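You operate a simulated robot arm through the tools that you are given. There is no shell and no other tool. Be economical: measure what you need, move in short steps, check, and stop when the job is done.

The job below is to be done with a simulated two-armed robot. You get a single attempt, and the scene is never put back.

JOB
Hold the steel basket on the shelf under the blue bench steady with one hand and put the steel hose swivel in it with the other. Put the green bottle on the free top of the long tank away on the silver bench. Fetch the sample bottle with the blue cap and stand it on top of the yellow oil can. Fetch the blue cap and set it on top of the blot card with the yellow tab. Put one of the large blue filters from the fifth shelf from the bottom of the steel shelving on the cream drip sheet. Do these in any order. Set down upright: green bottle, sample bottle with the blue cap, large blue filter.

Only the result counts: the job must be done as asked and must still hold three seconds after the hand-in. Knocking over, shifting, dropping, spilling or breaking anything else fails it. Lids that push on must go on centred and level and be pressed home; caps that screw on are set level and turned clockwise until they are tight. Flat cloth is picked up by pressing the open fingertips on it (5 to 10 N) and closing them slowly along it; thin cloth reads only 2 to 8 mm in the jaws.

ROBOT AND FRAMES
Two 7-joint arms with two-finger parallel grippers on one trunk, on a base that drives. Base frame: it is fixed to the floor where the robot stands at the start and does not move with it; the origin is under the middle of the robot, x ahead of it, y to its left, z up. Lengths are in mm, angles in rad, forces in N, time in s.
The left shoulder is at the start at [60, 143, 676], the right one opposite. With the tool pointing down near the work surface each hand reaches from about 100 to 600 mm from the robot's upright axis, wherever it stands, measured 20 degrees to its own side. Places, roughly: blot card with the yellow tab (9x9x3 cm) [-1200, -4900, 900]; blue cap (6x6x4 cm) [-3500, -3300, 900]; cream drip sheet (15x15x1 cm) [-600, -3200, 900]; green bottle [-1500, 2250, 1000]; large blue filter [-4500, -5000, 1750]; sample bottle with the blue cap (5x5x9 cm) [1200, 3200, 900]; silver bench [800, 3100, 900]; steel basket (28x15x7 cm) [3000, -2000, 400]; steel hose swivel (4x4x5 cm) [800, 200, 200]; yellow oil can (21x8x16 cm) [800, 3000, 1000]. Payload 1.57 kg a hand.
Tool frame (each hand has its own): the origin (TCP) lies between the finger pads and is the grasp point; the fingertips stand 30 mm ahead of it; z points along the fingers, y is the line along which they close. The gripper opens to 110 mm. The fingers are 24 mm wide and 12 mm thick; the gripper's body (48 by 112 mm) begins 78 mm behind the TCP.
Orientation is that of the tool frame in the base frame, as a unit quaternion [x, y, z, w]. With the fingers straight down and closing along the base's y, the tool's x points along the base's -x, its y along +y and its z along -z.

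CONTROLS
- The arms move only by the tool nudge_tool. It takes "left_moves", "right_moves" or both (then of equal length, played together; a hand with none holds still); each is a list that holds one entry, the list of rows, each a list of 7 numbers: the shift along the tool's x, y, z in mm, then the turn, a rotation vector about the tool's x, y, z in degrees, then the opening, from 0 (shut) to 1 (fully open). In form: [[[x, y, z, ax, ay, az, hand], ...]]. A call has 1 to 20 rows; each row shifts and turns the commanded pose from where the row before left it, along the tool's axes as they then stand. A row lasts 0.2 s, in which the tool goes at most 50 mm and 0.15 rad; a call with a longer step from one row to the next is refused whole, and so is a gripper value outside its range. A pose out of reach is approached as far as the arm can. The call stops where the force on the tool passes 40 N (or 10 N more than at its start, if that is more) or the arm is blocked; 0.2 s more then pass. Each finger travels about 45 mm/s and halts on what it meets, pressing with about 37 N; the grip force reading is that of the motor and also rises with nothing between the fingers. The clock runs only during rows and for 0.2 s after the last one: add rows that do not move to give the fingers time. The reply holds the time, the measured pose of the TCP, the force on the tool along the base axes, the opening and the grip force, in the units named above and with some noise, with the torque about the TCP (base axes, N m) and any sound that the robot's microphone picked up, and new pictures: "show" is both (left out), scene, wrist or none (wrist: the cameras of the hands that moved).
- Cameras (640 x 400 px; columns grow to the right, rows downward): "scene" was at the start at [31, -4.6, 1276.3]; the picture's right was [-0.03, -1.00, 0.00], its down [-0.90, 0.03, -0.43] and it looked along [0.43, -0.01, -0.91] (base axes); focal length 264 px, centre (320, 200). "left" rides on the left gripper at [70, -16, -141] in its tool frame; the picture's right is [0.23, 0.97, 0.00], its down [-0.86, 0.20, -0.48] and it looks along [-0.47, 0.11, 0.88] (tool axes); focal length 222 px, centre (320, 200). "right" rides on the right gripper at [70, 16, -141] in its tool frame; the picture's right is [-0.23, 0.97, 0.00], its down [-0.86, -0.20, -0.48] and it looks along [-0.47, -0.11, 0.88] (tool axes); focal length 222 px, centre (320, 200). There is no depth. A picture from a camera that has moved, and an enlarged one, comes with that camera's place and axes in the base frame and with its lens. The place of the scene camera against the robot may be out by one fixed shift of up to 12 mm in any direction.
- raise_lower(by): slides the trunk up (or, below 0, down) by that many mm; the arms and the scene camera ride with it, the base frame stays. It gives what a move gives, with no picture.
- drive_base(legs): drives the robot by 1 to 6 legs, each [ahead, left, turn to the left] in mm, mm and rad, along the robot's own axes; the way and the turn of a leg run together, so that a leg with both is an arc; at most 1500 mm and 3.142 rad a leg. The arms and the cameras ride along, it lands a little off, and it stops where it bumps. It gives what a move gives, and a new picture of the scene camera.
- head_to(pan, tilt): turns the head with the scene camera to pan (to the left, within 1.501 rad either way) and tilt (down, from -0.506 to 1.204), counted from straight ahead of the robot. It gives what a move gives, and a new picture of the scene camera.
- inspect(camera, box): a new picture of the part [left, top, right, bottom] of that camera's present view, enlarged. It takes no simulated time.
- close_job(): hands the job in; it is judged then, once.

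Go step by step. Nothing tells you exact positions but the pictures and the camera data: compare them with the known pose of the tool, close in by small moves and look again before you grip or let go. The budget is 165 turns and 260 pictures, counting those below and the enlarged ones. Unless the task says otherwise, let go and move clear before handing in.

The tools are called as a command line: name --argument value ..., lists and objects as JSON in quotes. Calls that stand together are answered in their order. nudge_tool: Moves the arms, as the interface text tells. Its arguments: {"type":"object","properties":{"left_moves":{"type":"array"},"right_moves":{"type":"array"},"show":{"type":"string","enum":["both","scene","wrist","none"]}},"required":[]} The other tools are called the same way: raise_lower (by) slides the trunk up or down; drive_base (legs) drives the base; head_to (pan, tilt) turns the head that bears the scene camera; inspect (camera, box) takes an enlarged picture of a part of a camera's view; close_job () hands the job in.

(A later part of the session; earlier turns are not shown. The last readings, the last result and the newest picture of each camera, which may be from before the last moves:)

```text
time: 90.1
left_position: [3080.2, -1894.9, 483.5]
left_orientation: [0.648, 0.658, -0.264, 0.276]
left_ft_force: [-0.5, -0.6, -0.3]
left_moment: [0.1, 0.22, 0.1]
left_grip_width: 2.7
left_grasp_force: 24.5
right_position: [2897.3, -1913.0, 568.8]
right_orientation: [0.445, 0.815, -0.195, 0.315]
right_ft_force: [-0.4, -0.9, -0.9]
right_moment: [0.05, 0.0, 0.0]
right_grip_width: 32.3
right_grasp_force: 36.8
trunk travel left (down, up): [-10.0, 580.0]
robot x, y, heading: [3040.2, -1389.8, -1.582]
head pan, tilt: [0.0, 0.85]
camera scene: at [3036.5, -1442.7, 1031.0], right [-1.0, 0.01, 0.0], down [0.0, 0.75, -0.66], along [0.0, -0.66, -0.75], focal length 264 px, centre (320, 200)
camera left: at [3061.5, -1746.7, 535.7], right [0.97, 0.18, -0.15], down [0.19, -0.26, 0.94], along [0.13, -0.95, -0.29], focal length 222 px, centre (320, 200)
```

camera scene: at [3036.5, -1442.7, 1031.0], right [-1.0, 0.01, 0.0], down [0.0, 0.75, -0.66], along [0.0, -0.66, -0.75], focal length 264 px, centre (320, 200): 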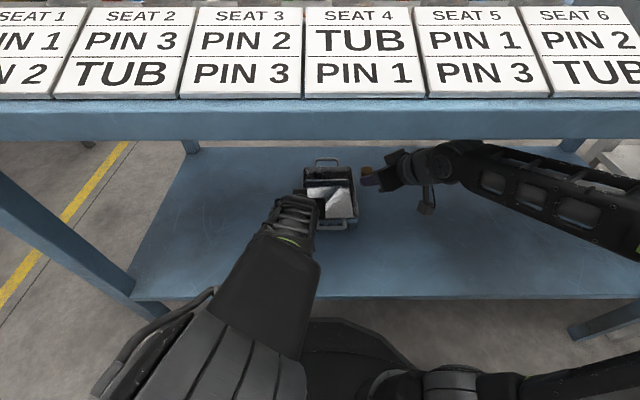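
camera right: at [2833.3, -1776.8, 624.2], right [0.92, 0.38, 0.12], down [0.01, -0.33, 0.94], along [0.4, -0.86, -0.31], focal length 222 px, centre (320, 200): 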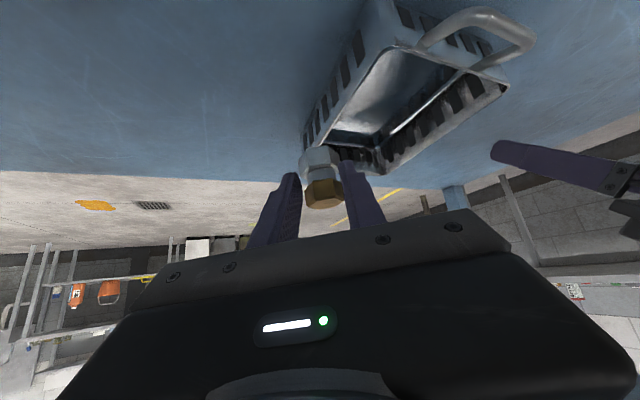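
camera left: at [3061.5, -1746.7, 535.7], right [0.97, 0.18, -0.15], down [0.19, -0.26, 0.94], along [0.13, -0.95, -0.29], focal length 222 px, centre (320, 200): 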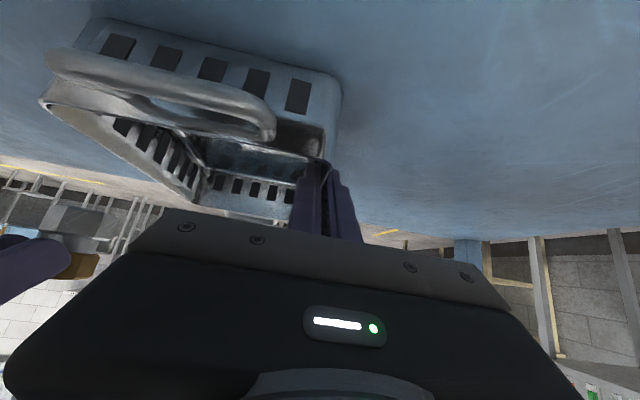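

The left hand has the wall (2.7 mm). Now the right hand carries the swivel over the basket and partly down.

nudge_tool --right_moves '[[[-12.5, 24, 31, 0, 0, 0, 0], [-12.5, 24, 31, 0, 0, 0, 0], [13.7, 0.7, 14.5, 0, 0, 0, 0], [13.7, 0.7, 14.5, 0, 0, 0, 0]]]' --left_moves '[[[0, 0, 0, 0, 0, 0, 0], [0, 0, 0, 0, 0, 0, 0], [0, 0, 0, 0, 0, 0, 0], [0, 0, 0, 0, 0, 0, 0]]]' --show "both"

```text
time: 91.0
left_position: [3092.9, -1894.4, 480.3]
left_orientation: [0.643, 0.667, -0.255, 0.278]
left_ft_force: [4.5, -1.9, 2.1]
left_moment: [0.59, 0.25, 0.31]
left_grip_width: 2.9
left_grasp_force: 24.0
right_position: [2916.4, -1951.0, 507.6]
right_orientation: [0.49, 0.796, -0.202, 0.294]
right_ft_force: [-2.1, 1.3, 2.6]
right_moment: [0.01, -0.07, 0.06]
right_grip_width: 32.5
right_grasp_force: 36.6
trunk travel left (down, up): [-10.0, 580.0]
robot x, y, heading: [3037.4, -1391.7, -1.575]
head pan, tilt: [0.0, 0.85]
stopped in row 4 (right hand): the force on the tool passed its limit (the readings are from after the stop); the commanded pose is now the measured one
camera scene: at [3036.3, -1442.4, 1031.1], right [-1.0, 0.01, 0.0], down [0.0, 0.75, -0.66], along [0.0, -0.66, -0.75], focal length 264 px, centre (320, 200)
camera right: at [2867.6, -1811.9, 566.5], right [0.95, 0.28, 0.12], down [-0.01, -0.36, 0.93], along [0.3, -0.89, -0.34], focal length 222 px, centre (320, 200)
camera left: at [3069.6, -1746.7, 534.1], right [0.97, 0.21, -0.14], down [0.2, -0.27, 0.94], along [0.16, -0.94, -0.3], focal length 222 px, centre (320, 200)
```

scene: 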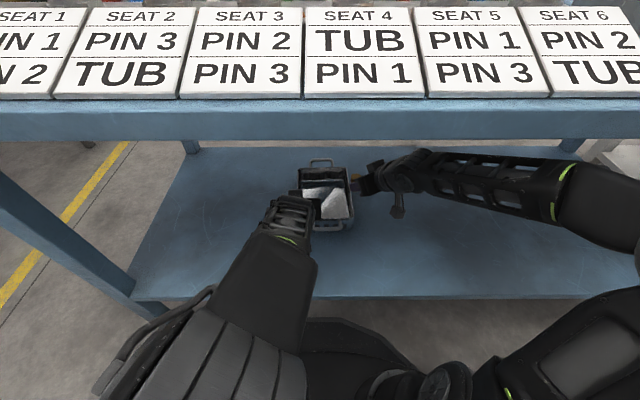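
right: 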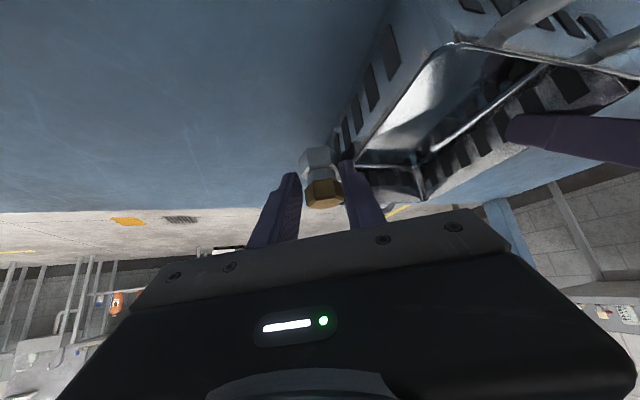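
left: 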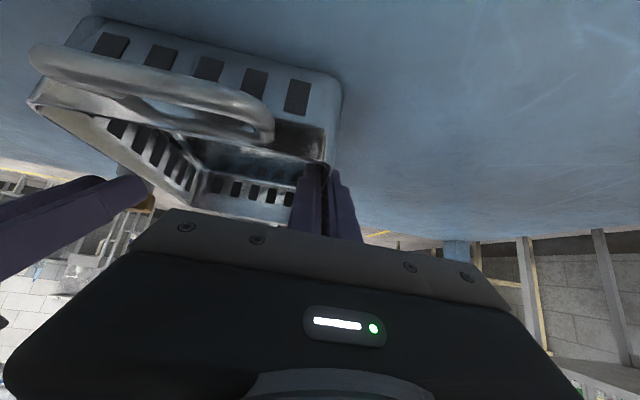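

The swivel hand met the basket's right wall and nudged the basket ~13 mm to the left. I'll lift the right hand clear, then check that it follows sideways moves freely.

nudge_tool --right_moves '[[[-24, -1.3, -25.4, 0, 0, 0, 0], [-24, -1.3, -25.4, 0, 0, 0, 0], [-14, -0.6, -15, 0, 0, 0, 0], [0, 0, 0, 0, 0, 0, 0]]]' --show "none"

nudge_tool --right_moves '[[[0, 20, 0, 0, 0, 0, 0], [0, 20, 0, 0, 0, 0, 0], [0, 0, 0, 0, 0, 0, 0]]]' --show "both"

```text
time: 92.0
left_position: [3092.8, -1896.8, 478.6]
left_orientation: [0.644, 0.665, -0.256, 0.278]
left_ft_force: [-0.4, -3.5, 11.4]
left_moment: [-0.59, 0.54, -0.17]
left_grip_width: 3.0
left_grasp_force: 24.0
right_position: [2919.8, -1951.3, 584.7]
right_orientation: [0.49, 0.799, -0.194, 0.289]
right_ft_force: [0.6, 0.3, -0.6]
right_moment: [0.02, 0.02, 0.01]
right_grip_width: 32.4
right_grasp_force: 37.7
trunk travel left (down, up): [-10.0, 580.0]
robot x, y, heading: [3033.8, -1393.0, -1.576]
head pan, tilt: [0.0, 0.85]
```

```text
time: 92.8
left_position: [3089.2, -1893.3, 479.9]
left_orientation: [0.646, 0.665, -0.253, 0.278]
left_ft_force: [-0.2, 0.5, 0.9]
left_moment: [0.22, 0.37, 0.06]
left_grip_width: 2.8
left_grasp_force: 24.2
right_position: [2945.2, -1935.0, 588.3]
right_orientation: [0.494, 0.795, -0.197, 0.294]
right_ft_force: [0.5, -0.5, -0.5]
right_moment: [0.02, 0.02, 0.02]
right_grip_width: 32.4
right_grasp_force: 37.2
trunk travel left (down, up): [-10.0, 580.0]
robot x, y, heading: [3039.7, -1392.6, -1.58]
head pan, tilt: [0.0, 0.85]
camera scene: at [3028.3, -1443.7, 1031.0], right [-1.0, 0.01, -0.01], down [0.01, 0.75, -0.66], along [0.0, -0.66, -0.75], focal length 264 px, centre (320, 200)
camera right: at [2897.5, -1796.9, 650.9], right [0.95, 0.27, 0.13], down [-0.02, -0.37, 0.93], along [0.3, -0.89, -0.35], focal length 222 px, centre (320, 200)
```

scene: 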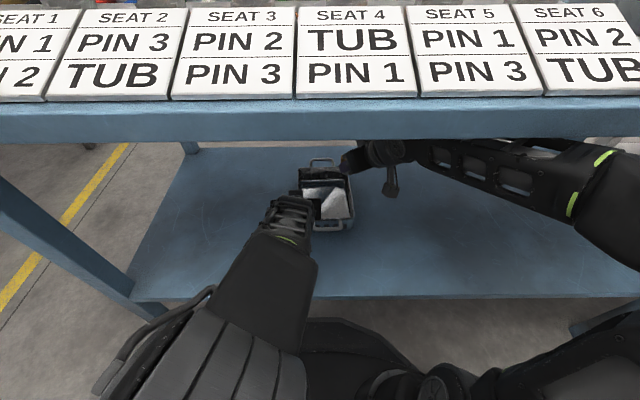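
right: 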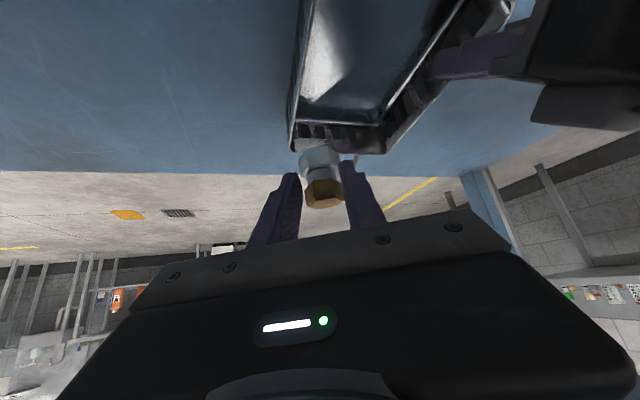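

The robot's body is tilting slightly: the right elbow is probably pressing on the bench top. I'll undo the side move, release the left hand upward and back out to redo this with straighter arms.

nudge_tool --right_moves '[[[0, -20, 0, 0, 0, 0, 0], [0, -20, 0, 0, 0, 0, 0], [0, 0, 0, 0, 0, 0, 0], [0, 0, 0, 0, 0, 0, 0], [0, 0, 0, 0, 0, 0, 0], [0, 0, 0, 0, 0, 0, 0]]]' --left_moves '[[[0, 0, 0, 0, 0, 0, 0.15], [0, 0, 0, 0, 0, 0, 0.3], [0, 0, 0, 0, 0, 0, 0.3], [-15, 0, -15, 0, 0, 0, 0.3], [-20, 0, -20, 0, 0, 0, 0.3], [-15, 0, -15, 0, 0, 0, 0.3]]]' --show "scene"

drive_base --legs '[[-300, 0, 0]]'

```text
time: 94.3
left_position: [3094.3, -1892.5, 554.2]
left_orientation: [0.643, 0.666, -0.257, 0.278]
left_ft_force: [0.7, -0.1, -0.2]
left_moment: [-0.03, 0.01, 0.0]
left_grip_width: 32.8
left_grasp_force: 0.0
right_position: [2932.7, -1932.7, 579.3]
right_orientation: [0.477, 0.812, -0.186, 0.281]
right_ft_force: [0.1, -0.2, -0.3]
right_moment: [0.07, 0.0, 0.0]
right_grip_width: 32.0
right_grasp_force: 37.1
trunk travel left (down, up): [-10.0, 580.0]
robot x, y, heading: [3039.5, -1392.7, -1.579]
head pan, tilt: [0.0, 0.85]
stopped in row 6 (right hand): the arm was blocked; the commanded pose is now the measured one
camera scene: at [3039.2, -1438.0, 1032.7], right [-1.0, 0.01, 0.0], down [0.0, 0.75, -0.66], along [-0.01, -0.66, -0.75], focal length 264 px, centre (320, 200)
```

scene: 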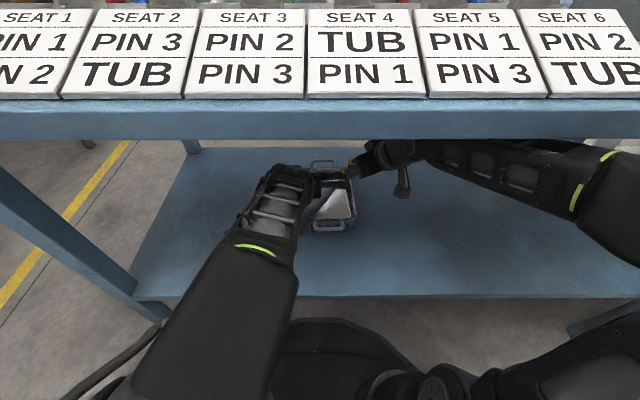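

```text
time: 96.4
left_position: [3093.0, -1595.6, 551.3]
left_orientation: [0.644, 0.666, -0.256, 0.277]
left_ft_force: [-0.2, -1.4, 0.4]
left_moment: [-0.02, 0.04, 0.0]
left_grip_width: 33.3
left_grasp_force: 0.1
right_position: [2929.7, -1640.6, 581.5]
right_orientation: [0.482, 0.808, -0.189, 0.283]
right_ft_force: [-1.0, 0.8, -2.0]
right_moment: [0.01, 0.01, -0.05]
right_grip_width: 32.1
right_grasp_force: 36.5
trunk travel left (down, up): [-10.0, 580.0]
robot x, y, heading: [3035.9, -1091.8, -1.58]
head pan, tilt: [0.0, 0.85]
camera scene: at [3038.5, -1143.8, 1031.0], right [-1.0, 0.01, 0.0], down [0.01, 0.75, -0.66], along [0.0, -0.66, -0.75], focal length 264 px, centre (320, 200)
```

scene: 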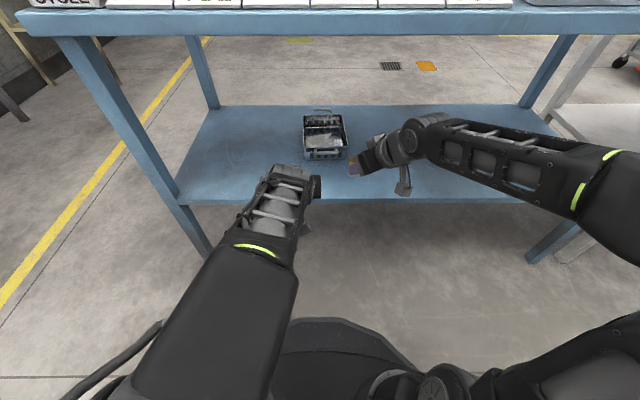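

The bench and its items look undisturbed. I'll straighten the right wrist's yaw and stretch both hands forward so the elbows stay lower, then drive in less far.

nudge_tool --right_moves '[[[0, 0, 0, 4, 0, 4.8, 0], [0, 0, 0, 4, 0, 4.8, 0], [-27, 0, 22.5, 0, 0, 0, 0], [-27, 0, 22.5, 0, 0, 0, 0]]]' --left_moves '[[[0, 0, 0, 2.8, 0, 2.8, 0.5], [0, 0, 0, 2.8, 0, 2.8, 0.5], [-25, 0, 25, 0, 0, 0, 0.5], [-25, 0, 25, 0, 0, 0, 0.5]]]' --show "scene"

```text
time: 97.4
left_position: [3086.5, -1666.9, 550.9]
left_orientation: [0.688, 0.62, -0.275, 0.258]
left_ft_force: [-0.5, 0.2, 0.4]
left_moment: [0.0, -0.01, 0.0]
left_grip_width: 54.8
left_grasp_force: 0.1
right_position: [2949.2, -1707.6, 582.7]
right_orientation: [0.566, 0.749, -0.221, 0.264]
right_ft_force: [-0.1, 0.7, 0.0]
right_moment: [0.05, 0.01, -0.03]
right_grip_width: 32.0
right_grasp_force: 36.7
trunk travel left (down, up): [-10.0, 580.0]
robot x, y, heading: [3038.5, -1093.0, -1.574]
head pan, tilt: [0.0, 0.85]
camera scene: at [3038.4, -1143.4, 1031.0], right [-1.0, 0.01, 0.0], down [0.01, 0.75, -0.66], along [0.0, -0.66, -0.75], focal length 264 px, centre (320, 200)
```

scene: 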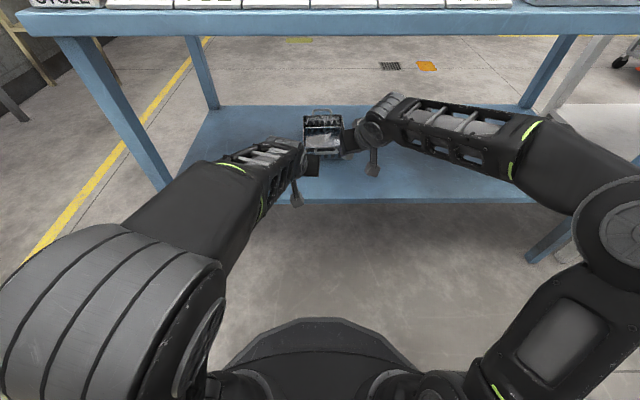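

drive_base --legs '[[225, 0, 0]]'

nudge_tool --left_moves '[[[0, 0, 0, 0, 0, 0, 0.5]]]' --right_moves '[[[0, 0, 0, 0, 0, 0, 0]]]' --show "wrist"

```text
time: 99.1
left_position: [3084.7, -1887.2, 551.0]
left_orientation: [0.688, 0.62, -0.274, 0.257]
left_ft_force: [-0.5, 0.1, 0.0]
left_moment: [-0.02, 0.0, -0.01]
left_grip_width: 55.1
left_grasp_force: 0.1
right_position: [2945.9, -1927.6, 583.6]
right_orientation: [0.566, 0.749, -0.221, 0.264]
right_ft_force: [0.2, -0.6, -0.9]
right_moment: [0.0, 0.05, -0.01]
right_grip_width: 32.2
right_grasp_force: 37.3
trunk travel left (down, up): [-10.0, 580.0]
robot x, y, heading: [3039.0, -1313.3, -1.577]
head pan, tilt: [0.0, 0.85]
camera scene: at [3036.8, -1363.9, 1031.0], right [-1.0, 0.01, 0.0], down [0.01, 0.75, -0.66], along [0.0, -0.66, -0.75], focal length 264 px, centre (320, 200)
```

scene: 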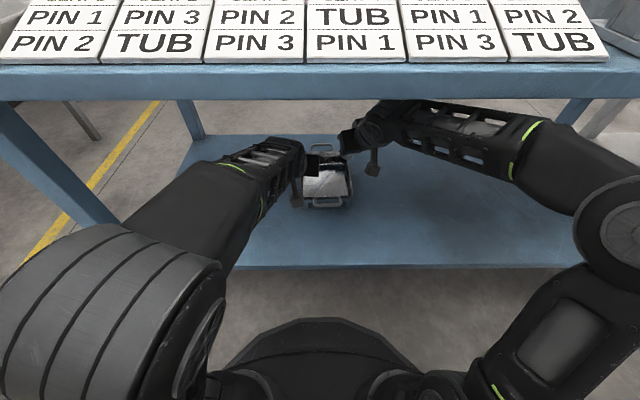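

```text
time: 99.5
left_position: [3085.2, -1887.9, 549.3]
left_orientation: [0.688, 0.62, -0.274, 0.258]
left_ft_force: [0.3, -0.2, 0.0]
left_moment: [0.0, 0.0, -0.05]
left_grip_width: 54.8
left_grasp_force: 0.0
right_position: [2945.4, -1926.6, 581.3]
right_orientation: [0.566, 0.75, -0.22, 0.263]
right_ft_force: [0.0, -0.7, -1.1]
right_moment: [0.05, -0.01, 0.02]
right_grip_width: 32.3
right_grasp_force: 36.8
trunk travel left (down, up): [-10.0, 580.0]
robot x, y, heading: [3038.4, -1312.0, -1.577]
head pan, tilt: [0.0, 0.85]
camera right: at [2925.2, -1783.2, 646.0], right [0.99, 0.09, 0.12], down [-0.07, -0.38, 0.92], along [0.13, -0.92, -0.37], focal length 222 px, centre (320, 200)
camera left: at [3082.6, -1738.4, 604.1], right [0.99, 0.07, -0.14], down [0.16, -0.3, 0.94], along [0.02, -0.95, -0.3], focal length 222 px, centre (320, 200)
```

right: 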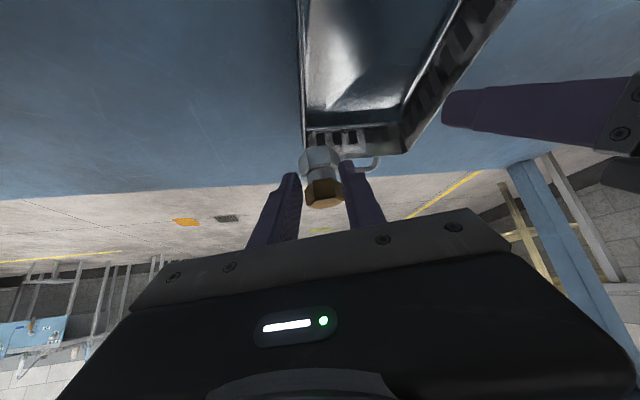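
left: 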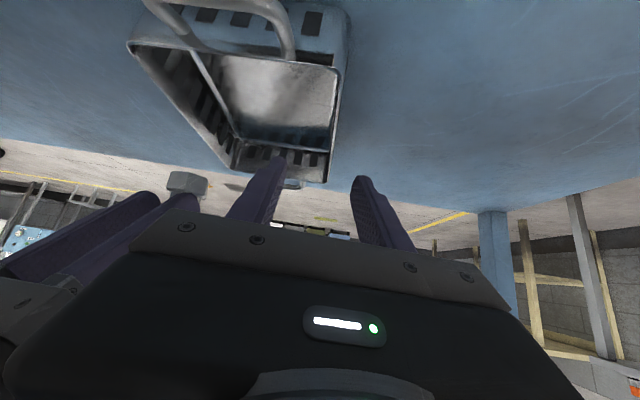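

Basket has yawed a few degrees; its left wall is at x≈3091. I'll align and lower the left hand onto that wall and close.

nudge_tool --left_moves '[[[0, 6, 0, -6, 0, -6, 0.5], [13, 0, 18, 0, 0, 0, 0.5], [13, 0, 18, 0, 0, 0, 0.5], [12, 0, 18, 0, 0, 0, 0.5], [0, 0, 0, 0, 0, 0, 0.2], [0, 0, 0, 0, 0, 0, 0], [0, 0, 0, 0, 0, 0, 0], [0, 0, 0, 0, 0, 0, 0]]]' --show "wrist"

```text
time: 101.3
left_position: [3093.6, -1899.4, 484.8]
left_orientation: [0.64, 0.67, -0.253, 0.279]
left_ft_force: [0.6, 0.5, 0.5]
left_moment: [0.1, 0.29, -0.21]
left_grip_width: 2.8
left_grasp_force: 20.2
right_position: [2946.2, -1926.5, 583.0]
right_orientation: [0.566, 0.749, -0.22, 0.264]
right_ft_force: [-0.5, 0.7, -1.3]
right_moment: [0.03, 0.0, -0.02]
right_grip_width: 32.3
right_grasp_force: 37.5
trunk travel left (down, up): [-10.0, 580.0]
robot x, y, heading: [3035.5, -1313.6, -1.583]
head pan, tilt: [0.0, 0.85]
camera left: at [3068.8, -1752.0, 538.7], right [0.97, 0.21, -0.14], down [0.2, -0.27, 0.94], along [0.16, -0.94, -0.3], focal length 222 px, centre (320, 200)
```

left: 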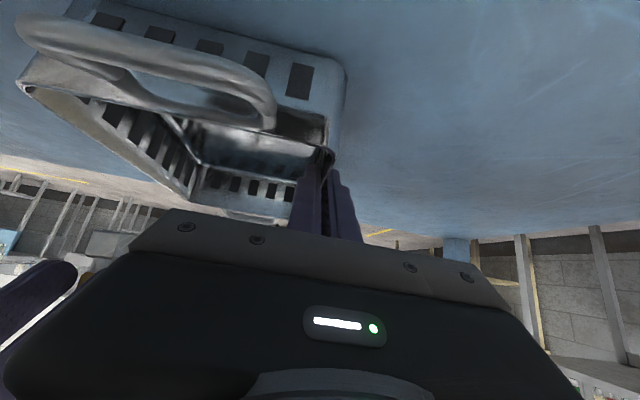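

Left hand holds the wall. Now the right hand moves over the basket at height, and I check it follows.

nudge_tool --right_moves '[[[3.4, 16, 19.4, 0, 0, 0, 0], [3.4, 16, 19.4, 0, 0, 0, 0], [0, 0, 0, 0, 0, 0, 0]]]' --show "both"

```text
time: 102.1
left_position: [3092.9, -1898.9, 485.8]
left_orientation: [0.641, 0.669, -0.254, 0.278]
left_ft_force: [0.2, 0.0, 1.6]
left_moment: [0.14, 0.29, -0.06]
left_grip_width: 2.9
left_grasp_force: 24.7
right_position: [2982.1, -1938.3, 546.8]
right_orientation: [0.565, 0.75, -0.221, 0.264]
right_ft_force: [0.4, 0.4, -1.3]
right_moment: [0.04, 0.0, 0.02]
right_grip_width: 32.3
right_grasp_force: 37.0
trunk travel left (down, up): [-10.0, 580.0]
robot x, y, heading: [3034.7, -1311.8, -1.579]
head pan, tilt: [0.0, 0.85]
camera scene: at [3036.8, -1363.9, 1031.0], right [-1.0, 0.01, 0.0], down [0.01, 0.75, -0.66], along [-0.01, -0.66, -0.75], focal length 264 px, centre (320, 200)
camera right: at [2960.6, -1794.2, 610.7], right [0.99, 0.09, 0.12], down [-0.07, -0.38, 0.92], along [0.13, -0.92, -0.37], focal length 222 px, centre (320, 200)
```

scene: 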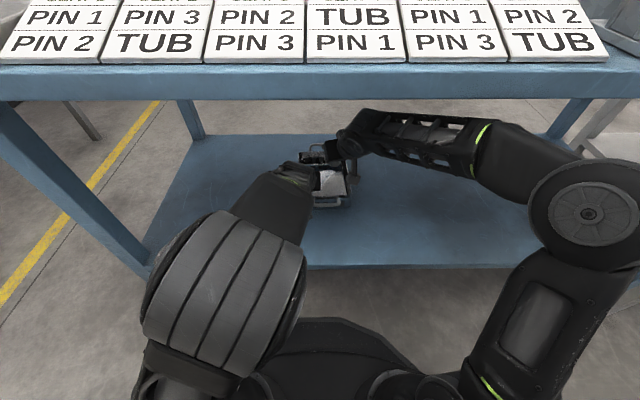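
right: 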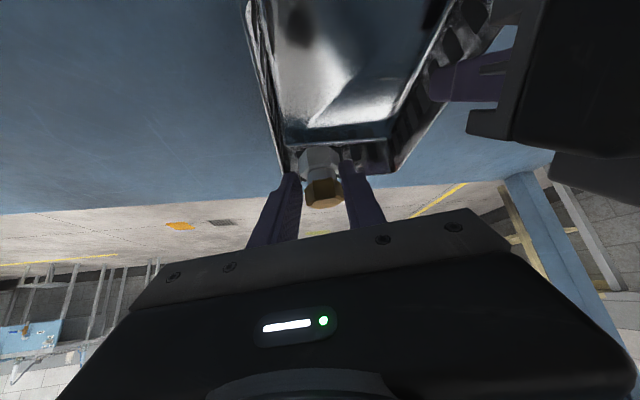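

It follows cleanly. I'll lower the swivel 75 mm into the basket.

nudge_tool --right_moves '[[[12.9, 4.6, 15.3, 0, 0, 0, 0], [12.9, 0.6, 15.3, 0, 0, 0, 0], [12.9, 0.6, 15.3, 0, 0, 0, 0], [9.7, 0.5, 11.5, 0, 0, 0, 0]]]' --show "wrist"

```text
time: 103.1
left_position: [3092.9, -1897.1, 486.8]
left_orientation: [0.64, 0.67, -0.254, 0.279]
left_ft_force: [-0.9, -6.3, -4.7]
left_moment: [-0.23, 0.21, 0.26]
left_grip_width: 2.9
left_grasp_force: 23.6
right_position: [2986.6, -1937.6, 476.0]
right_orientation: [0.566, 0.748, -0.222, 0.267]
right_ft_force: [-2.0, 4.9, 18.3]
right_moment: [-0.58, -0.27, -0.02]
right_grip_width: 32.5
right_grasp_force: 36.9
trunk travel left (down, up): [-10.0, 580.0]
robot x, y, heading: [3036.2, -1313.2, -1.582]
head pan, tilt: [0.0, 0.85]
camera right: at [2964.5, -1793.4, 538.4], right [0.99, 0.09, 0.12], down [-0.08, -0.37, 0.93], along [0.13, -0.92, -0.36], focal length 222 px, centre (320, 200)
```

right: 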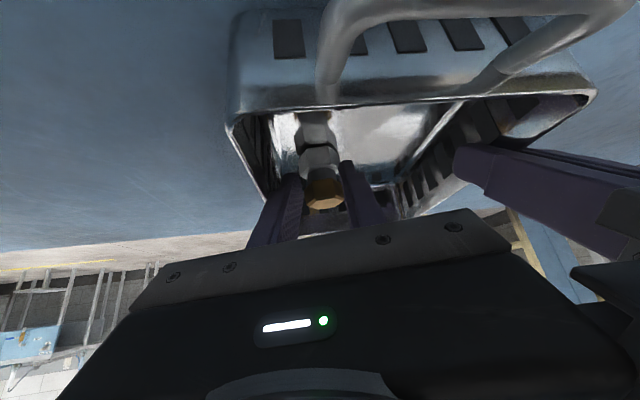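

The swivel has touched the basket floor (18 N). I'll ease up 2 mm, open the right fingers, and retreat upward while the left still holds.

nudge_tool --right_moves '[[[-2, 0, -2.4, 0, 0, 0, 0], [0, 0, 0, 0, 0, 0, 0.38], [0, 0, 0, 0, 0, 0, 0.42], [0, 0, 0, 0, 0, 0, 0.42], [-9.7, -0.5, -11.5, 0, 0, 0, 0.42], [-12.9, -0.6, -15.3, 0, 0, 0, 0.42], [-12.9, -0.6, -15.3, 0, 0, 0, 0.42], [-12.9, -0.6, -15.3, 0, 0, 0, 0.42], [-12.9, -0.6, -15.3, 0, 0, 0, 0.42]]]' --show "both"

```text
time: 105.1
left_position: [3093.4, -1899.4, 486.0]
left_orientation: [0.64, 0.669, -0.254, 0.279]
left_ft_force: [1.2, 0.3, 1.8]
left_moment: [0.01, 0.3, -0.01]
left_grip_width: 2.6
left_grasp_force: 23.9
right_position: [2986.6, -1936.8, 571.3]
right_orientation: [0.566, 0.749, -0.22, 0.264]
right_ft_force: [-0.6, 0.1, -0.1]
right_moment: [0.0, 0.02, 0.01]
right_grip_width: 46.3
right_grasp_force: 0.1
trunk travel left (down, up): [-10.0, 580.0]
robot x, y, heading: [3038.0, -1312.7, -1.577]
head pan, tilt: [0.0, 0.85]
camera scene: at [3036.9, -1363.9, 1031.0], right [-1.0, 0.01, 0.0], down [0.01, 0.75, -0.66], along [0.0, -0.66, -0.75], focal length 264 px, centre (320, 200)
camera right: at [2964.5, -1793.0, 635.1], right [0.99, 0.09, 0.11], down [-0.07, -0.38, 0.92], along [0.13, -0.92, -0.37], focal length 222 px, centre (320, 200)
```

scene: 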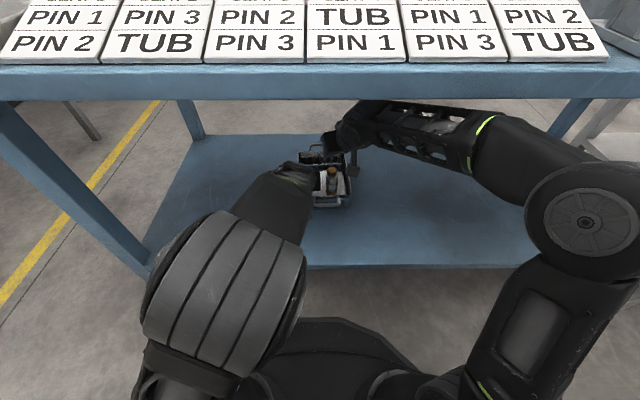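
right: 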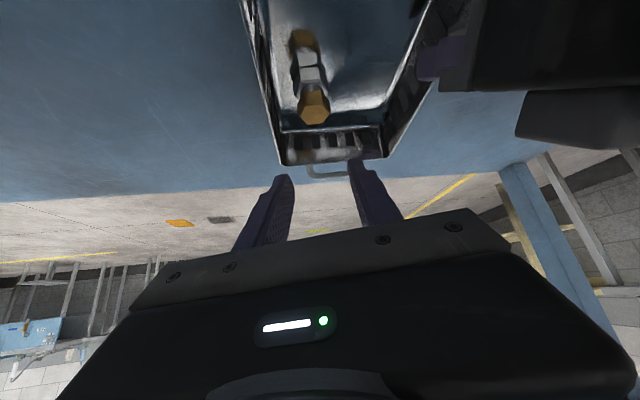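

The swivel stands in the basket. The left hand now lets go, lifts clear, and I back out.

nudge_tool --left_moves '[[[0, 0, 0, 0, 0, 0, 0.15], [0, 0, 0, 0, 0, 0, 0.3], [0, 0, 0, 0, 0, 0, 0.3], [-15, 0, -15, 0, 0, 0, 0.3], [-20, 0, -20, 0, 0, 0, 0.3], [-20, 0, -20, 0, 0, 0, 0.3]]]' --show "none"

drive_base --legs '[[-350, 0, 0]]'

inspect --camera "scene" --box '[270, 80, 382, 150]'

```text
time: 106.5
left_position: [3091.5, -1898.6, 563.5]
left_orientation: [0.64, 0.669, -0.254, 0.279]
left_ft_force: [0.1, 0.3, -0.2]
left_moment: [0.02, 0.03, 0.0]
left_grip_width: 33.1
left_grasp_force: 0.0
right_position: [2984.9, -1938.1, 570.8]
right_orientation: [0.565, 0.75, -0.221, 0.264]
right_ft_force: [-0.4, -0.8, 0.0]
right_moment: [0.0, -0.02, 0.04]
right_grip_width: 46.4
right_grasp_force: 0.1
trunk travel left (down, up): [-10.0, 580.0]
robot x, y, heading: [3036.8, -1315.0, -1.579]
head pan, tilt: [0.0, 0.85]
```

```text
time: 108.7
left_position: [3094.8, -1552.0, 564.4]
left_orientation: [0.64, 0.67, -0.254, 0.279]
left_ft_force: [-0.1, -0.1, -0.1]
left_moment: [0.01, -0.03, -0.01]
left_grip_width: 33.0
left_grasp_force: 0.1
right_position: [2990.0, -1589.7, 570.8]
right_orientation: [0.565, 0.751, -0.22, 0.264]
right_ft_force: [0.1, 0.0, 0.3]
right_moment: [0.03, 0.01, -0.01]
right_grip_width: 46.2
right_grasp_force: 0.1
trunk travel left (down, up): [-10.0, 580.0]
robot x, y, heading: [3039.1, -965.4, -1.576]
head pan, tilt: [0.0, 0.85]
camera scene: at [3039.1, -1016.6, 1031.0], right [-1.0, 0.0, 0.0], down [0.0, 0.75, -0.66], along [0.0, -0.66, -0.75], focal length 264 px, centre (320, 200)
```

scene: 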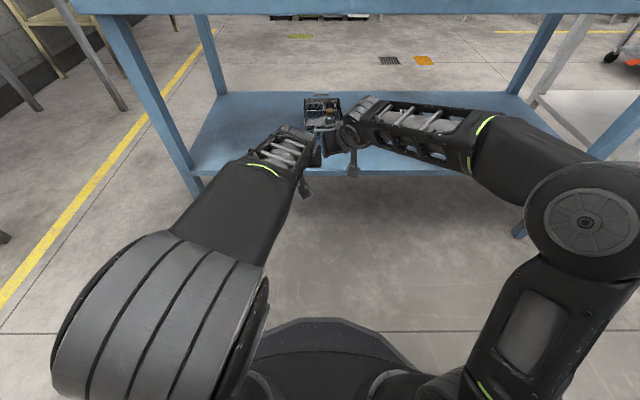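

```text
5.71 times, centred on (326, 115) of scene
camera zoom: at [3039.1, -1016.6, 1031.0], right [-1.0, 0.0, 0.0], down [0.0, 0.75, -0.66], along [0.0, -0.66, -0.75], focal length 1511 px, centre (286, 686)
```

zoom: 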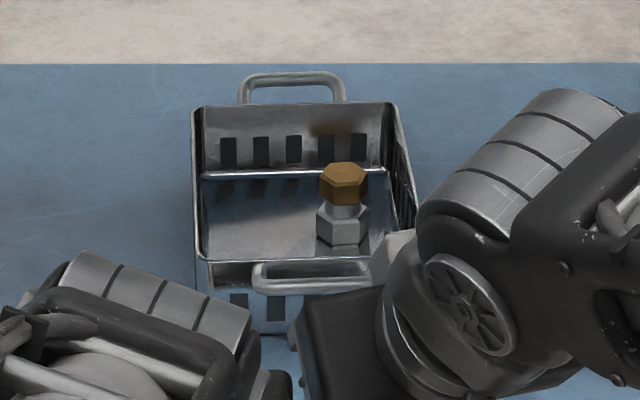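

Job one is done. I'll restore the trunk height, draw the hands in and head back west, then look at the southern work area.

raise_lower --by 265

nudge_tool --left_moves '[[[33, 0, -33, 0, 0, 0, 0.3], [33, 0, -33, 0, 0, 0, 0.3], [33, 0, -33, 0, 0, 0, 0.3], [33, 0, -33, 0, 0, 0, 0.3], [33, 0, -33, 0, 0, 0, 0.3]]]' --right_moves '[[[34, -10, -31, 0, 0, 0, 0.42], [34, -10, -31, 0, 0, 0, 0.42], [34, -10, -31, 0, 0, 0, 0.42], [34, -10, -31, 0, 0, 0, 0.42], [34, -10, -31, 0, 0, 0, 0.42]]]' --show "none"

drive_base --legs '[[0, 0, -1.566], [1500, 0, 0], [1300, 0, 0]]'

head_to --pan 0.9 --tilt 0.25

head_to --pan 0.1 --tilt 0.25

```text
time: 111.5
left_position: [3096.3, -1551.1, 828.5]
left_orientation: [0.64, 0.67, -0.254, 0.279]
left_ft_force: [0.1, -0.1, -0.6]
left_moment: [0.04, 0.02, -0.05]
left_grip_width: 32.9
left_grasp_force: 0.0
right_position: [2989.9, -1590.2, 835.7]
right_orientation: [0.564, 0.751, -0.22, 0.264]
right_ft_force: [-0.6, -0.2, -0.3]
right_moment: [0.01, 0.02, -0.02]
right_grip_width: 46.2
right_grasp_force: 0.1
trunk travel left (down, up): [-275.0, 315.0]
robot x, y, heading: [3038.3, -965.1, -1.576]
head pan, tilt: [0.0, 0.85]
```

```text
time: 112.5
left_position: [3066.9, -1326.4, 789.1]
left_orientation: [0.683, 0.689, -0.237, 0.053]
left_ft_force: [0.6, -0.1, -1.0]
left_moment: [-0.03, 0.01, 0.03]
left_grip_width: 33.0
left_grasp_force: 0.1
right_position: [2899.1, -1417.7, 846.1]
right_orientation: [0.564, 0.75, -0.221, 0.265]
right_ft_force: [-0.1, -0.4, 0.1]
right_moment: [-0.01, 0.02, -0.02]
right_grip_width: 46.4
right_grasp_force: 0.0
trunk travel left (down, up): [-275.0, 315.0]
robot x, y, heading: [3040.9, -964.9, -1.576]
head pan, tilt: [0.0, 0.85]
stopped in row 5 (left hand): the arm was blocked; the commanded pose is now the measured one
```

```text
time: 129.8
left_position: [-118.6, -1025.7, 788.4]
left_orientation: [0.97, 0.005, -0.206, -0.13]
left_ft_force: [0.2, 0.0, 0.6]
left_moment: [-0.01, 0.0, -0.03]
left_grip_width: 32.8
left_grasp_force: 0.0
right_position: [-210.1, -858.7, 844.9]
right_orientation: [0.93, 0.133, -0.342, 0.032]
right_ft_force: [-0.2, 0.4, -0.7]
right_moment: [0.0, 0.0, -0.01]
right_grip_width: 46.0
right_grasp_force: 0.0
trunk travel left (down, up): [-275.0, 315.0]
robot x, y, heading: [244.4, -998.0, 3.139]
head pan, tilt: [0.0, 0.85]
camera scene: at [194.2, -1000.8, 1296.0], right [0.0, 1.0, 0.0], down [0.75, 0.0, -0.66], along [-0.66, 0.0, -0.75], focal length 264 px, centre (320, 200)
```

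scene: 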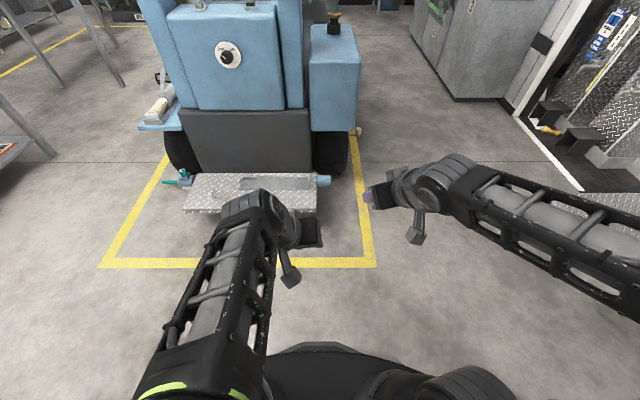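

```text
time: 131.0
left_position: [-118.3, -1025.5, 789.4]
left_orientation: [0.97, 0.006, -0.205, -0.131]
left_ft_force: [-0.3, 0.3, 0.4]
left_moment: [0.0, 0.0, 0.0]
left_grip_width: 32.9
left_grasp_force: 0.2
right_position: [-210.0, -859.3, 844.9]
right_orientation: [0.929, 0.132, -0.343, 0.032]
right_ft_force: [-0.4, -0.7, -0.3]
right_moment: [-0.02, -0.03, 0.0]
right_grip_width: 46.0
right_grasp_force: 0.1
trunk travel left (down, up): [-275.0, 315.0]
robot x, y, heading: [241.0, -995.7, 3.142]
head pan, tilt: [0.901, 0.25]
camera scene: at [214.2, -1074.0, 1349.1], right [-0.78, 0.62, 0.0], down [0.15, 0.19, -0.97], along [-0.6, -0.76, -0.25], focal length 264 px, centre (320, 200)
```

scene: 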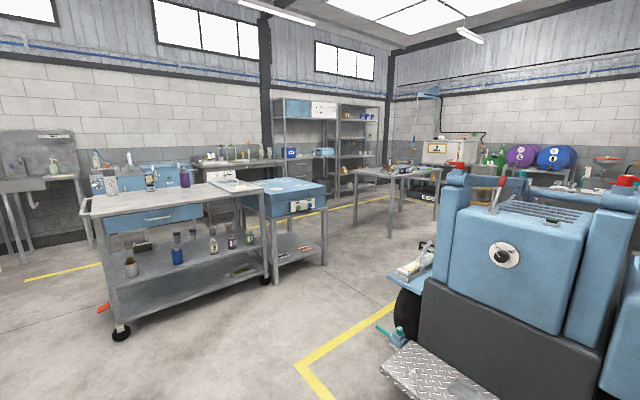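

```text
time: 132.2
left_position: [-118.7, -1024.7, 789.7]
left_orientation: [0.97, 0.006, -0.205, -0.131]
left_ft_force: [0.0, 0.3, 0.3]
left_moment: [-0.02, 0.02, 0.0]
left_grip_width: 33.0
left_grasp_force: 0.0
right_position: [-210.0, -858.8, 844.6]
right_orientation: [0.93, 0.132, -0.342, 0.031]
right_ft_force: [-0.5, 0.3, 0.5]
right_moment: [0.0, -0.03, 0.02]
right_grip_width: 46.2
right_grasp_force: 0.0
trunk travel left (down, up): [-275.0, 315.0]
robot x, y, heading: [241.5, -997.8, 3.14]
head pan, tilt: [0.099, 0.25]
camera scene: at [179.5, -1010.1, 1349.1], right [-0.1, 1.0, 0.0], down [0.25, 0.02, -0.97], along [-0.96, -0.09, -0.25], focal length 264 px, centre (320, 200)
```

scene: 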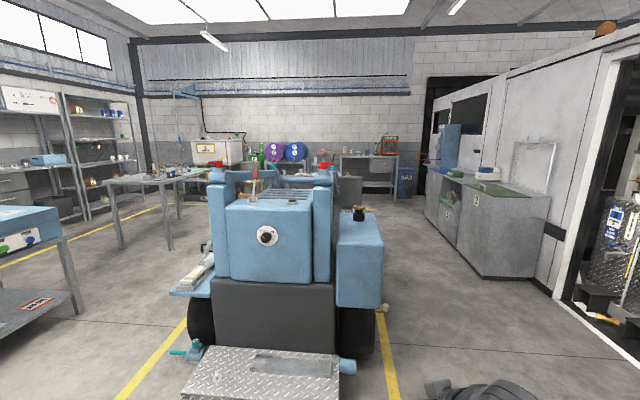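

I can see the route: south past the blue vehicle, then west between it and the carts. I'll first lower and extend the hands into a narrow travelling pose.

nudge_tool --left_moves '[[[-3, 42, -11, 0, 0, 0, 0.3], [-3, 42, -11, 0, 0, 0, 0.3], [-3, 42, -11, 0, 0, 0, 0.3], [-37, 2, 16, 0, 0, 0, 0.3], [-37, 2, 16, 0, 0, 0, 0.3], [-37, 2, 16, 0, 0, 0, 0.3], [18, 11, 40, 0, 0, 0, 0.3], [18, 11, 40, 0, 0, 0, 0.3], [18, 11, 40, 0, 0, 0, 0.3], [18, 11, 40, 0, 0, 0, 0.3], [18, 11, 40, 0, 0, 0, 0.3], [18, 11, 40, 0, 0, 0, 0.3]]]' --right_moves '[[[0, 0, 0, 0, 0, 0, 0.42], [0, 0, 0, 0, 0, 0, 0.42], [0, 0, 0, 0, 0, 0, 0.42], [28, 1, 33, 0, 0, 0, 0.42], [28, 1, 33, 0, 0, 0, 0.42], [28, 1, 33, 0, 0, 0, 0.42], [28, 1, 33, 0, 0, 0, 0.42], [28, 1, 33, 0, 0, 0, 0.42], [28, 1, 33, 0, 0, 0, 0.42], [28, 1, 33, 0, 0, 0, 0.42], [0, 0, 0, 0, 0, 0, 0.42], [0, 0, 0, 0, 0, 0, 0.42]]]' --show "none"

drive_base --legs '[[0, 1500, 0], [0, 140, 0]]'

head_to --pan 0 --tilt 0.6

```text
time: 134.8
left_position: [-242.9, -1152.5, 519.9]
left_orientation: [0.97, 0.005, -0.207, -0.13]
left_ft_force: [0.6, 0.8, 0.3]
left_moment: [-0.08, 0.0, 0.04]
left_grip_width: 32.9
left_grasp_force: 0.1
right_position: [-221.3, -856.2, 543.5]
right_orientation: [0.93, 0.133, -0.343, 0.032]
right_ft_force: [0.5, -0.1, -0.6]
right_moment: [-0.04, 0.0, 0.02]
right_grip_width: 46.3
right_grasp_force: 0.0
right hand out of reach, approached as far as the arm can: row 7
trunk travel left (down, up): [-275.0, 315.0]
robot x, y, heading: [245.4, -999.4, 3.142]
head pan, tilt: [0.099, 0.25]
```

```text
time: 143.1
left_position: [-278.7, -2780.5, 519.0]
left_orientation: [0.97, -0.01, -0.204, -0.134]
left_ft_force: [-0.2, -0.7, 0.0]
left_moment: [-0.05, -0.01, -0.01]
left_grip_width: 32.8
left_grasp_force: 0.0
right_position: [-248.1, -2483.3, 541.7]
right_orientation: [0.932, 0.118, -0.343, 0.026]
right_ft_force: [-0.2, -0.1, -0.5]
right_moment: [0.02, 0.01, -0.03]
right_grip_width: 46.1
right_grasp_force: 0.0
trunk travel left (down, up): [-275.0, 315.0]
robot x, y, heading: [212.4, -2644.1, 3.103]
head pan, tilt: [0.099, 0.25]
camera scene: at [146.6, -2649.6, 1349.1], right [-0.07, 1.0, 0.0], down [0.25, 0.02, -0.97], along [-0.97, -0.06, -0.25], focal length 264 px, centre (320, 200)
```

scene: 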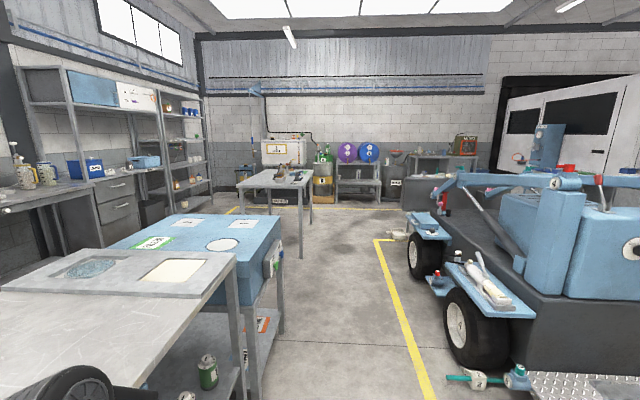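

```text
time: 144.0
left_position: [-279.4, -2779.9, 518.6]
left_orientation: [0.97, -0.01, -0.204, -0.134]
left_ft_force: [0.2, 0.3, -0.8]
left_moment: [0.01, -0.01, -0.02]
left_grip_width: 33.1
left_grasp_force: 0.1
right_position: [-249.4, -2483.5, 542.8]
right_orientation: [0.932, 0.118, -0.343, 0.027]
right_ft_force: [0.5, 0.6, 0.0]
right_moment: [0.02, 0.04, -0.02]
right_grip_width: 46.0
right_grasp_force: 0.1
trunk travel left (down, up): [-275.0, 315.0]
robot x, y, heading: [210.5, -2639.9, 3.113]
head pan, tilt: [0.0, 0.6]
camera scene: at [151.4, -2640.4, 1317.0], right [0.03, 1.0, 0.0], down [0.56, -0.02, -0.83], along [-0.82, 0.03, -0.56], focal length 264 px, centre (320, 200)
```

scene: 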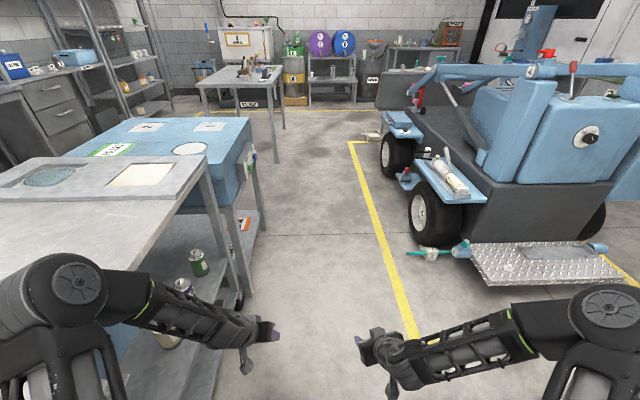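

The cream drip sheet is on the near cart's right end. The corridor is narrow for the elbows, so I'll raise the trunk so they pass above things, and drive west.

raise_lower --by 305

drive_base --legs '[[0, 0, 0.03], [1500, -30, 0], [900, 0, 0], [600, -150, 0], [1250, 0, 0]]'

head_to --pan 1.0 --tilt 0.5

```text
time: 147.0
left_position: [-280.2, -2780.3, 823.9]
left_orientation: [0.97, -0.009, -0.204, -0.134]
left_ft_force: [-0.3, -0.2, 0.2]
left_moment: [-0.03, -0.01, -0.01]
left_grip_width: 33.1
left_grasp_force: 0.0
right_position: [-249.4, -2483.1, 847.3]
right_orientation: [0.931, 0.117, -0.343, 0.026]
right_ft_force: [-0.2, 0.1, 0.2]
right_moment: [-0.01, -0.03, -0.02]
right_grip_width: 46.3
right_grasp_force: 0.0
trunk travel left (down, up): [-580.0, 10.0]
robot x, y, heading: [208.1, -2638.2, 3.107]
head pan, tilt: [0.0, 0.6]
```

```text
refused: leg 2 is longer than a leg can be; nothing moved
```

```text
time: 148.3
left_position: [-279.8, -2780.2, 823.2]
left_orientation: [0.97, -0.011, -0.203, -0.134]
left_ft_force: [0.7, -0.4, -0.5]
left_moment: [-0.03, 0.02, 0.0]
left_grip_width: 32.9
left_grasp_force: 0.1
right_position: [-248.9, -2483.6, 847.8]
right_orientation: [0.932, 0.117, -0.343, 0.025]
right_ft_force: [0.0, 0.2, -0.3]
right_moment: [-0.02, -0.01, 0.02]
right_grip_width: 46.2
right_grasp_force: 0.1
trunk travel left (down, up): [-580.0, 10.0]
robot x, y, heading: [206.4, -2643.3, 3.11]
head pan, tilt: [1.0, 0.499]
camera scene: at [187.9, -2718.2, 1631.0], right [-0.82, 0.57, 0.0], down [0.27, 0.39, -0.88], along [-0.5, -0.72, -0.48], focal length 264 px, centre (320, 200)
```

scene: 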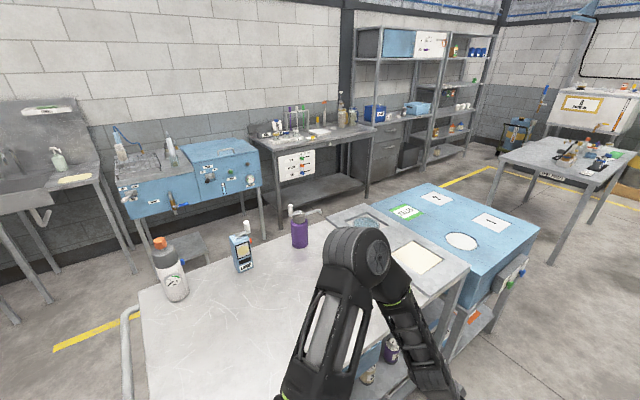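

drive_base --legs '[[0, 0, 0.03], [1480, -30, 0], [900, 0, 0], [600, -150, 0], [1250, 0, 0]]'

head_to --pan 1.2 --tilt 0.45

```text
time: 169.4
left_position: [-4524.7, -2534.5, 823.0]
left_orientation: [0.97, 0.003, -0.205, -0.131]
left_ft_force: [1.0, -0.4, 0.8]
left_moment: [-0.02, 0.01, -0.01]
left_grip_width: 33.1
left_grasp_force: 0.0
right_position: [-4500.4, -2237.6, 848.5]
right_orientation: [0.93, 0.129, -0.343, 0.031]
right_ft_force: [-0.5, -0.2, 0.8]
right_moment: [-0.01, -0.01, 0.01]
right_grip_width: 46.2
right_grasp_force: 0.1
trunk travel left (down, up): [-580.0, 10.0]
robot x, y, heading: [-4035.8, -2376.4, 3.131]
head pan, tilt: [1.0, 0.499]
camera scene: at [-4059.4, -2460.7, 1631.0], right [-0.84, 0.55, 0.0], down [0.26, 0.4, -0.88], along [-0.48, -0.73, -0.48], focal length 264 px, centre (320, 200)
```

scene: 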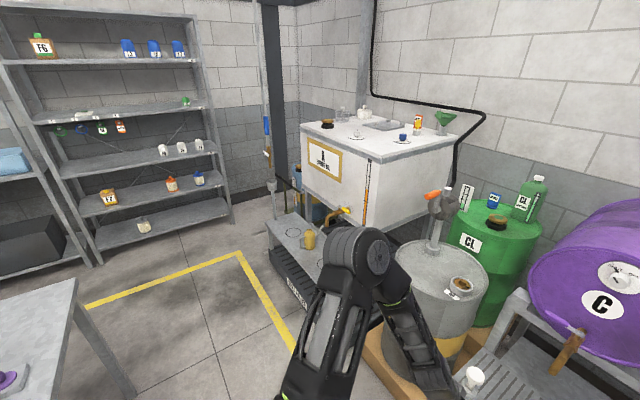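

```text
time: 170.1
left_position: [-4524.0, -2535.0, 825.3]
left_orientation: [0.97, 0.002, -0.205, -0.131]
left_ft_force: [0.3, 0.1, 0.0]
left_moment: [0.0, 0.0, 0.0]
left_grip_width: 33.1
left_grasp_force: 0.1
right_position: [-4502.3, -2236.8, 846.3]
right_orientation: [0.93, 0.13, -0.343, 0.03]
right_ft_force: [0.1, 0.3, 0.4]
right_moment: [0.0, 0.01, 0.03]
right_grip_width: 46.2
right_grasp_force: 0.2
trunk travel left (down, up): [-580.0, 10.0]
robot x, y, heading: [-4038.9, -2382.4, 3.135]
head pan, tilt: [1.201, 0.45]
camera scene: at [-4043.3, -2469.9, 1635.4], right [-0.93, 0.37, 0.0], down [0.16, 0.4, -0.9], along [-0.33, -0.84, -0.44], focal length 264 px, centre (320, 200)
```

scene: 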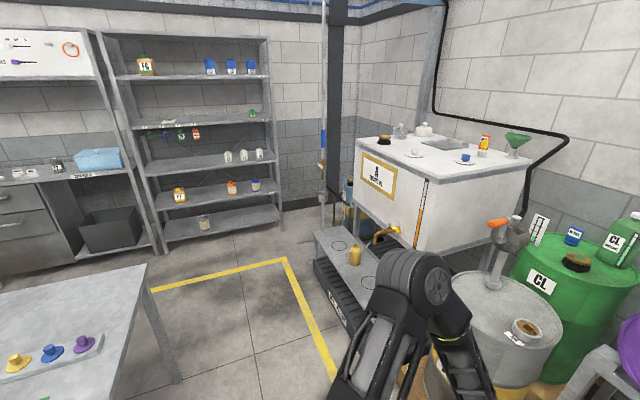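

The table ahead-left carries a strip with yellow, blue and purple caps; the blue one is at about (-3510, -3215, 915), near the table's west edge. I'll go around to that side facing east.

drive_base --legs '[[0, 0, 1.574], [0, 0, 1.574], [-190, 0, 0], [0, -820, 0]]'

head_to --pan 0 --tilt 0.75

```text
time: 183.2
left_position: [-3780.2, -3062.3, 824.6]
left_orientation: [0.021, 0.97, -0.137, 0.202]
left_ft_force: [0.4, -0.9, 0.6]
left_moment: [0.01, -0.02, -0.03]
left_grip_width: 33.0
left_grasp_force: 0.1
right_position: [-3816.7, -3357.9, 847.3]
right_orientation: [-0.107, 0.933, 0.022, 0.344]
right_ft_force: [0.0, 0.1, -0.8]
right_moment: [-0.01, 0.0, 0.03]
right_grip_width: 46.3
right_grasp_force: 0.0
trunk travel left (down, up): [-580.0, 10.0]
robot x, y, heading: [-4275.4, -3193.9, -0.055]
head pan, tilt: [1.201, 0.45]
camera scene: at [-4264.6, -3109.3, 1635.5], right [0.91, -0.41, 0.0], down [-0.18, -0.4, -0.9], along [0.37, 0.82, -0.43], focal length 264 px, centre (320, 200)
```

scene: 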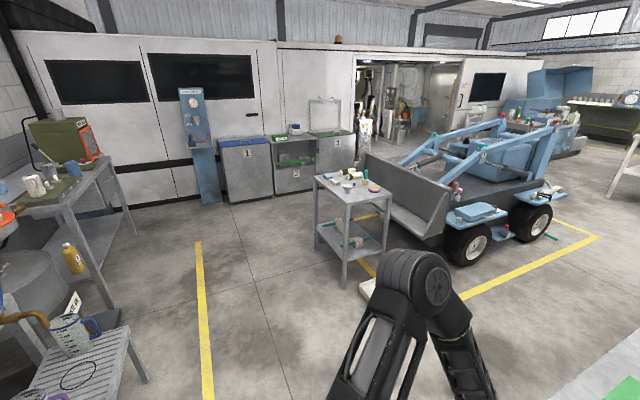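

```text
time: 184.6
left_position: [-3780.4, -3061.4, 824.6]
left_orientation: [0.021, 0.97, -0.136, 0.202]
left_ft_force: [-0.2, -0.3, -0.5]
left_moment: [0.02, 0.02, -0.01]
left_grip_width: 33.0
left_grasp_force: 0.0
right_position: [-3817.8, -3357.3, 848.7]
right_orientation: [-0.107, 0.933, 0.023, 0.344]
right_ft_force: [-0.4, -0.9, -0.8]
right_moment: [-0.02, -0.01, -0.03]
right_grip_width: 46.4
right_grasp_force: 0.0
trunk travel left (down, up): [-580.0, 10.0]
robot x, y, heading: [-4272.6, -3188.4, -0.056]
head pan, tilt: [0.0, 0.75]
camera scene: at [-4219.8, -3197.0, 1609.0], right [-0.06, -1.0, 0.0], down [-0.68, 0.04, -0.73], along [0.73, -0.04, -0.68], focal length 264 px, centre (320, 200)
```

scene: 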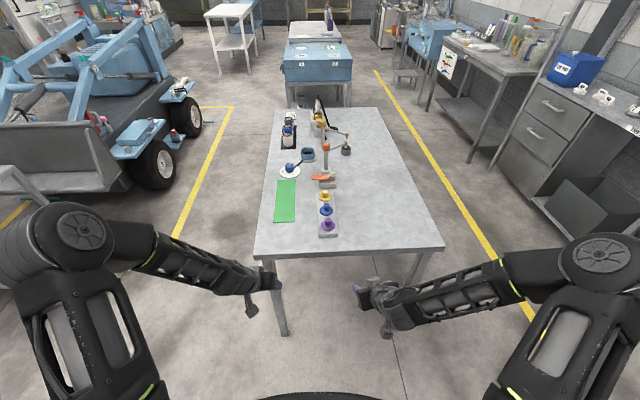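

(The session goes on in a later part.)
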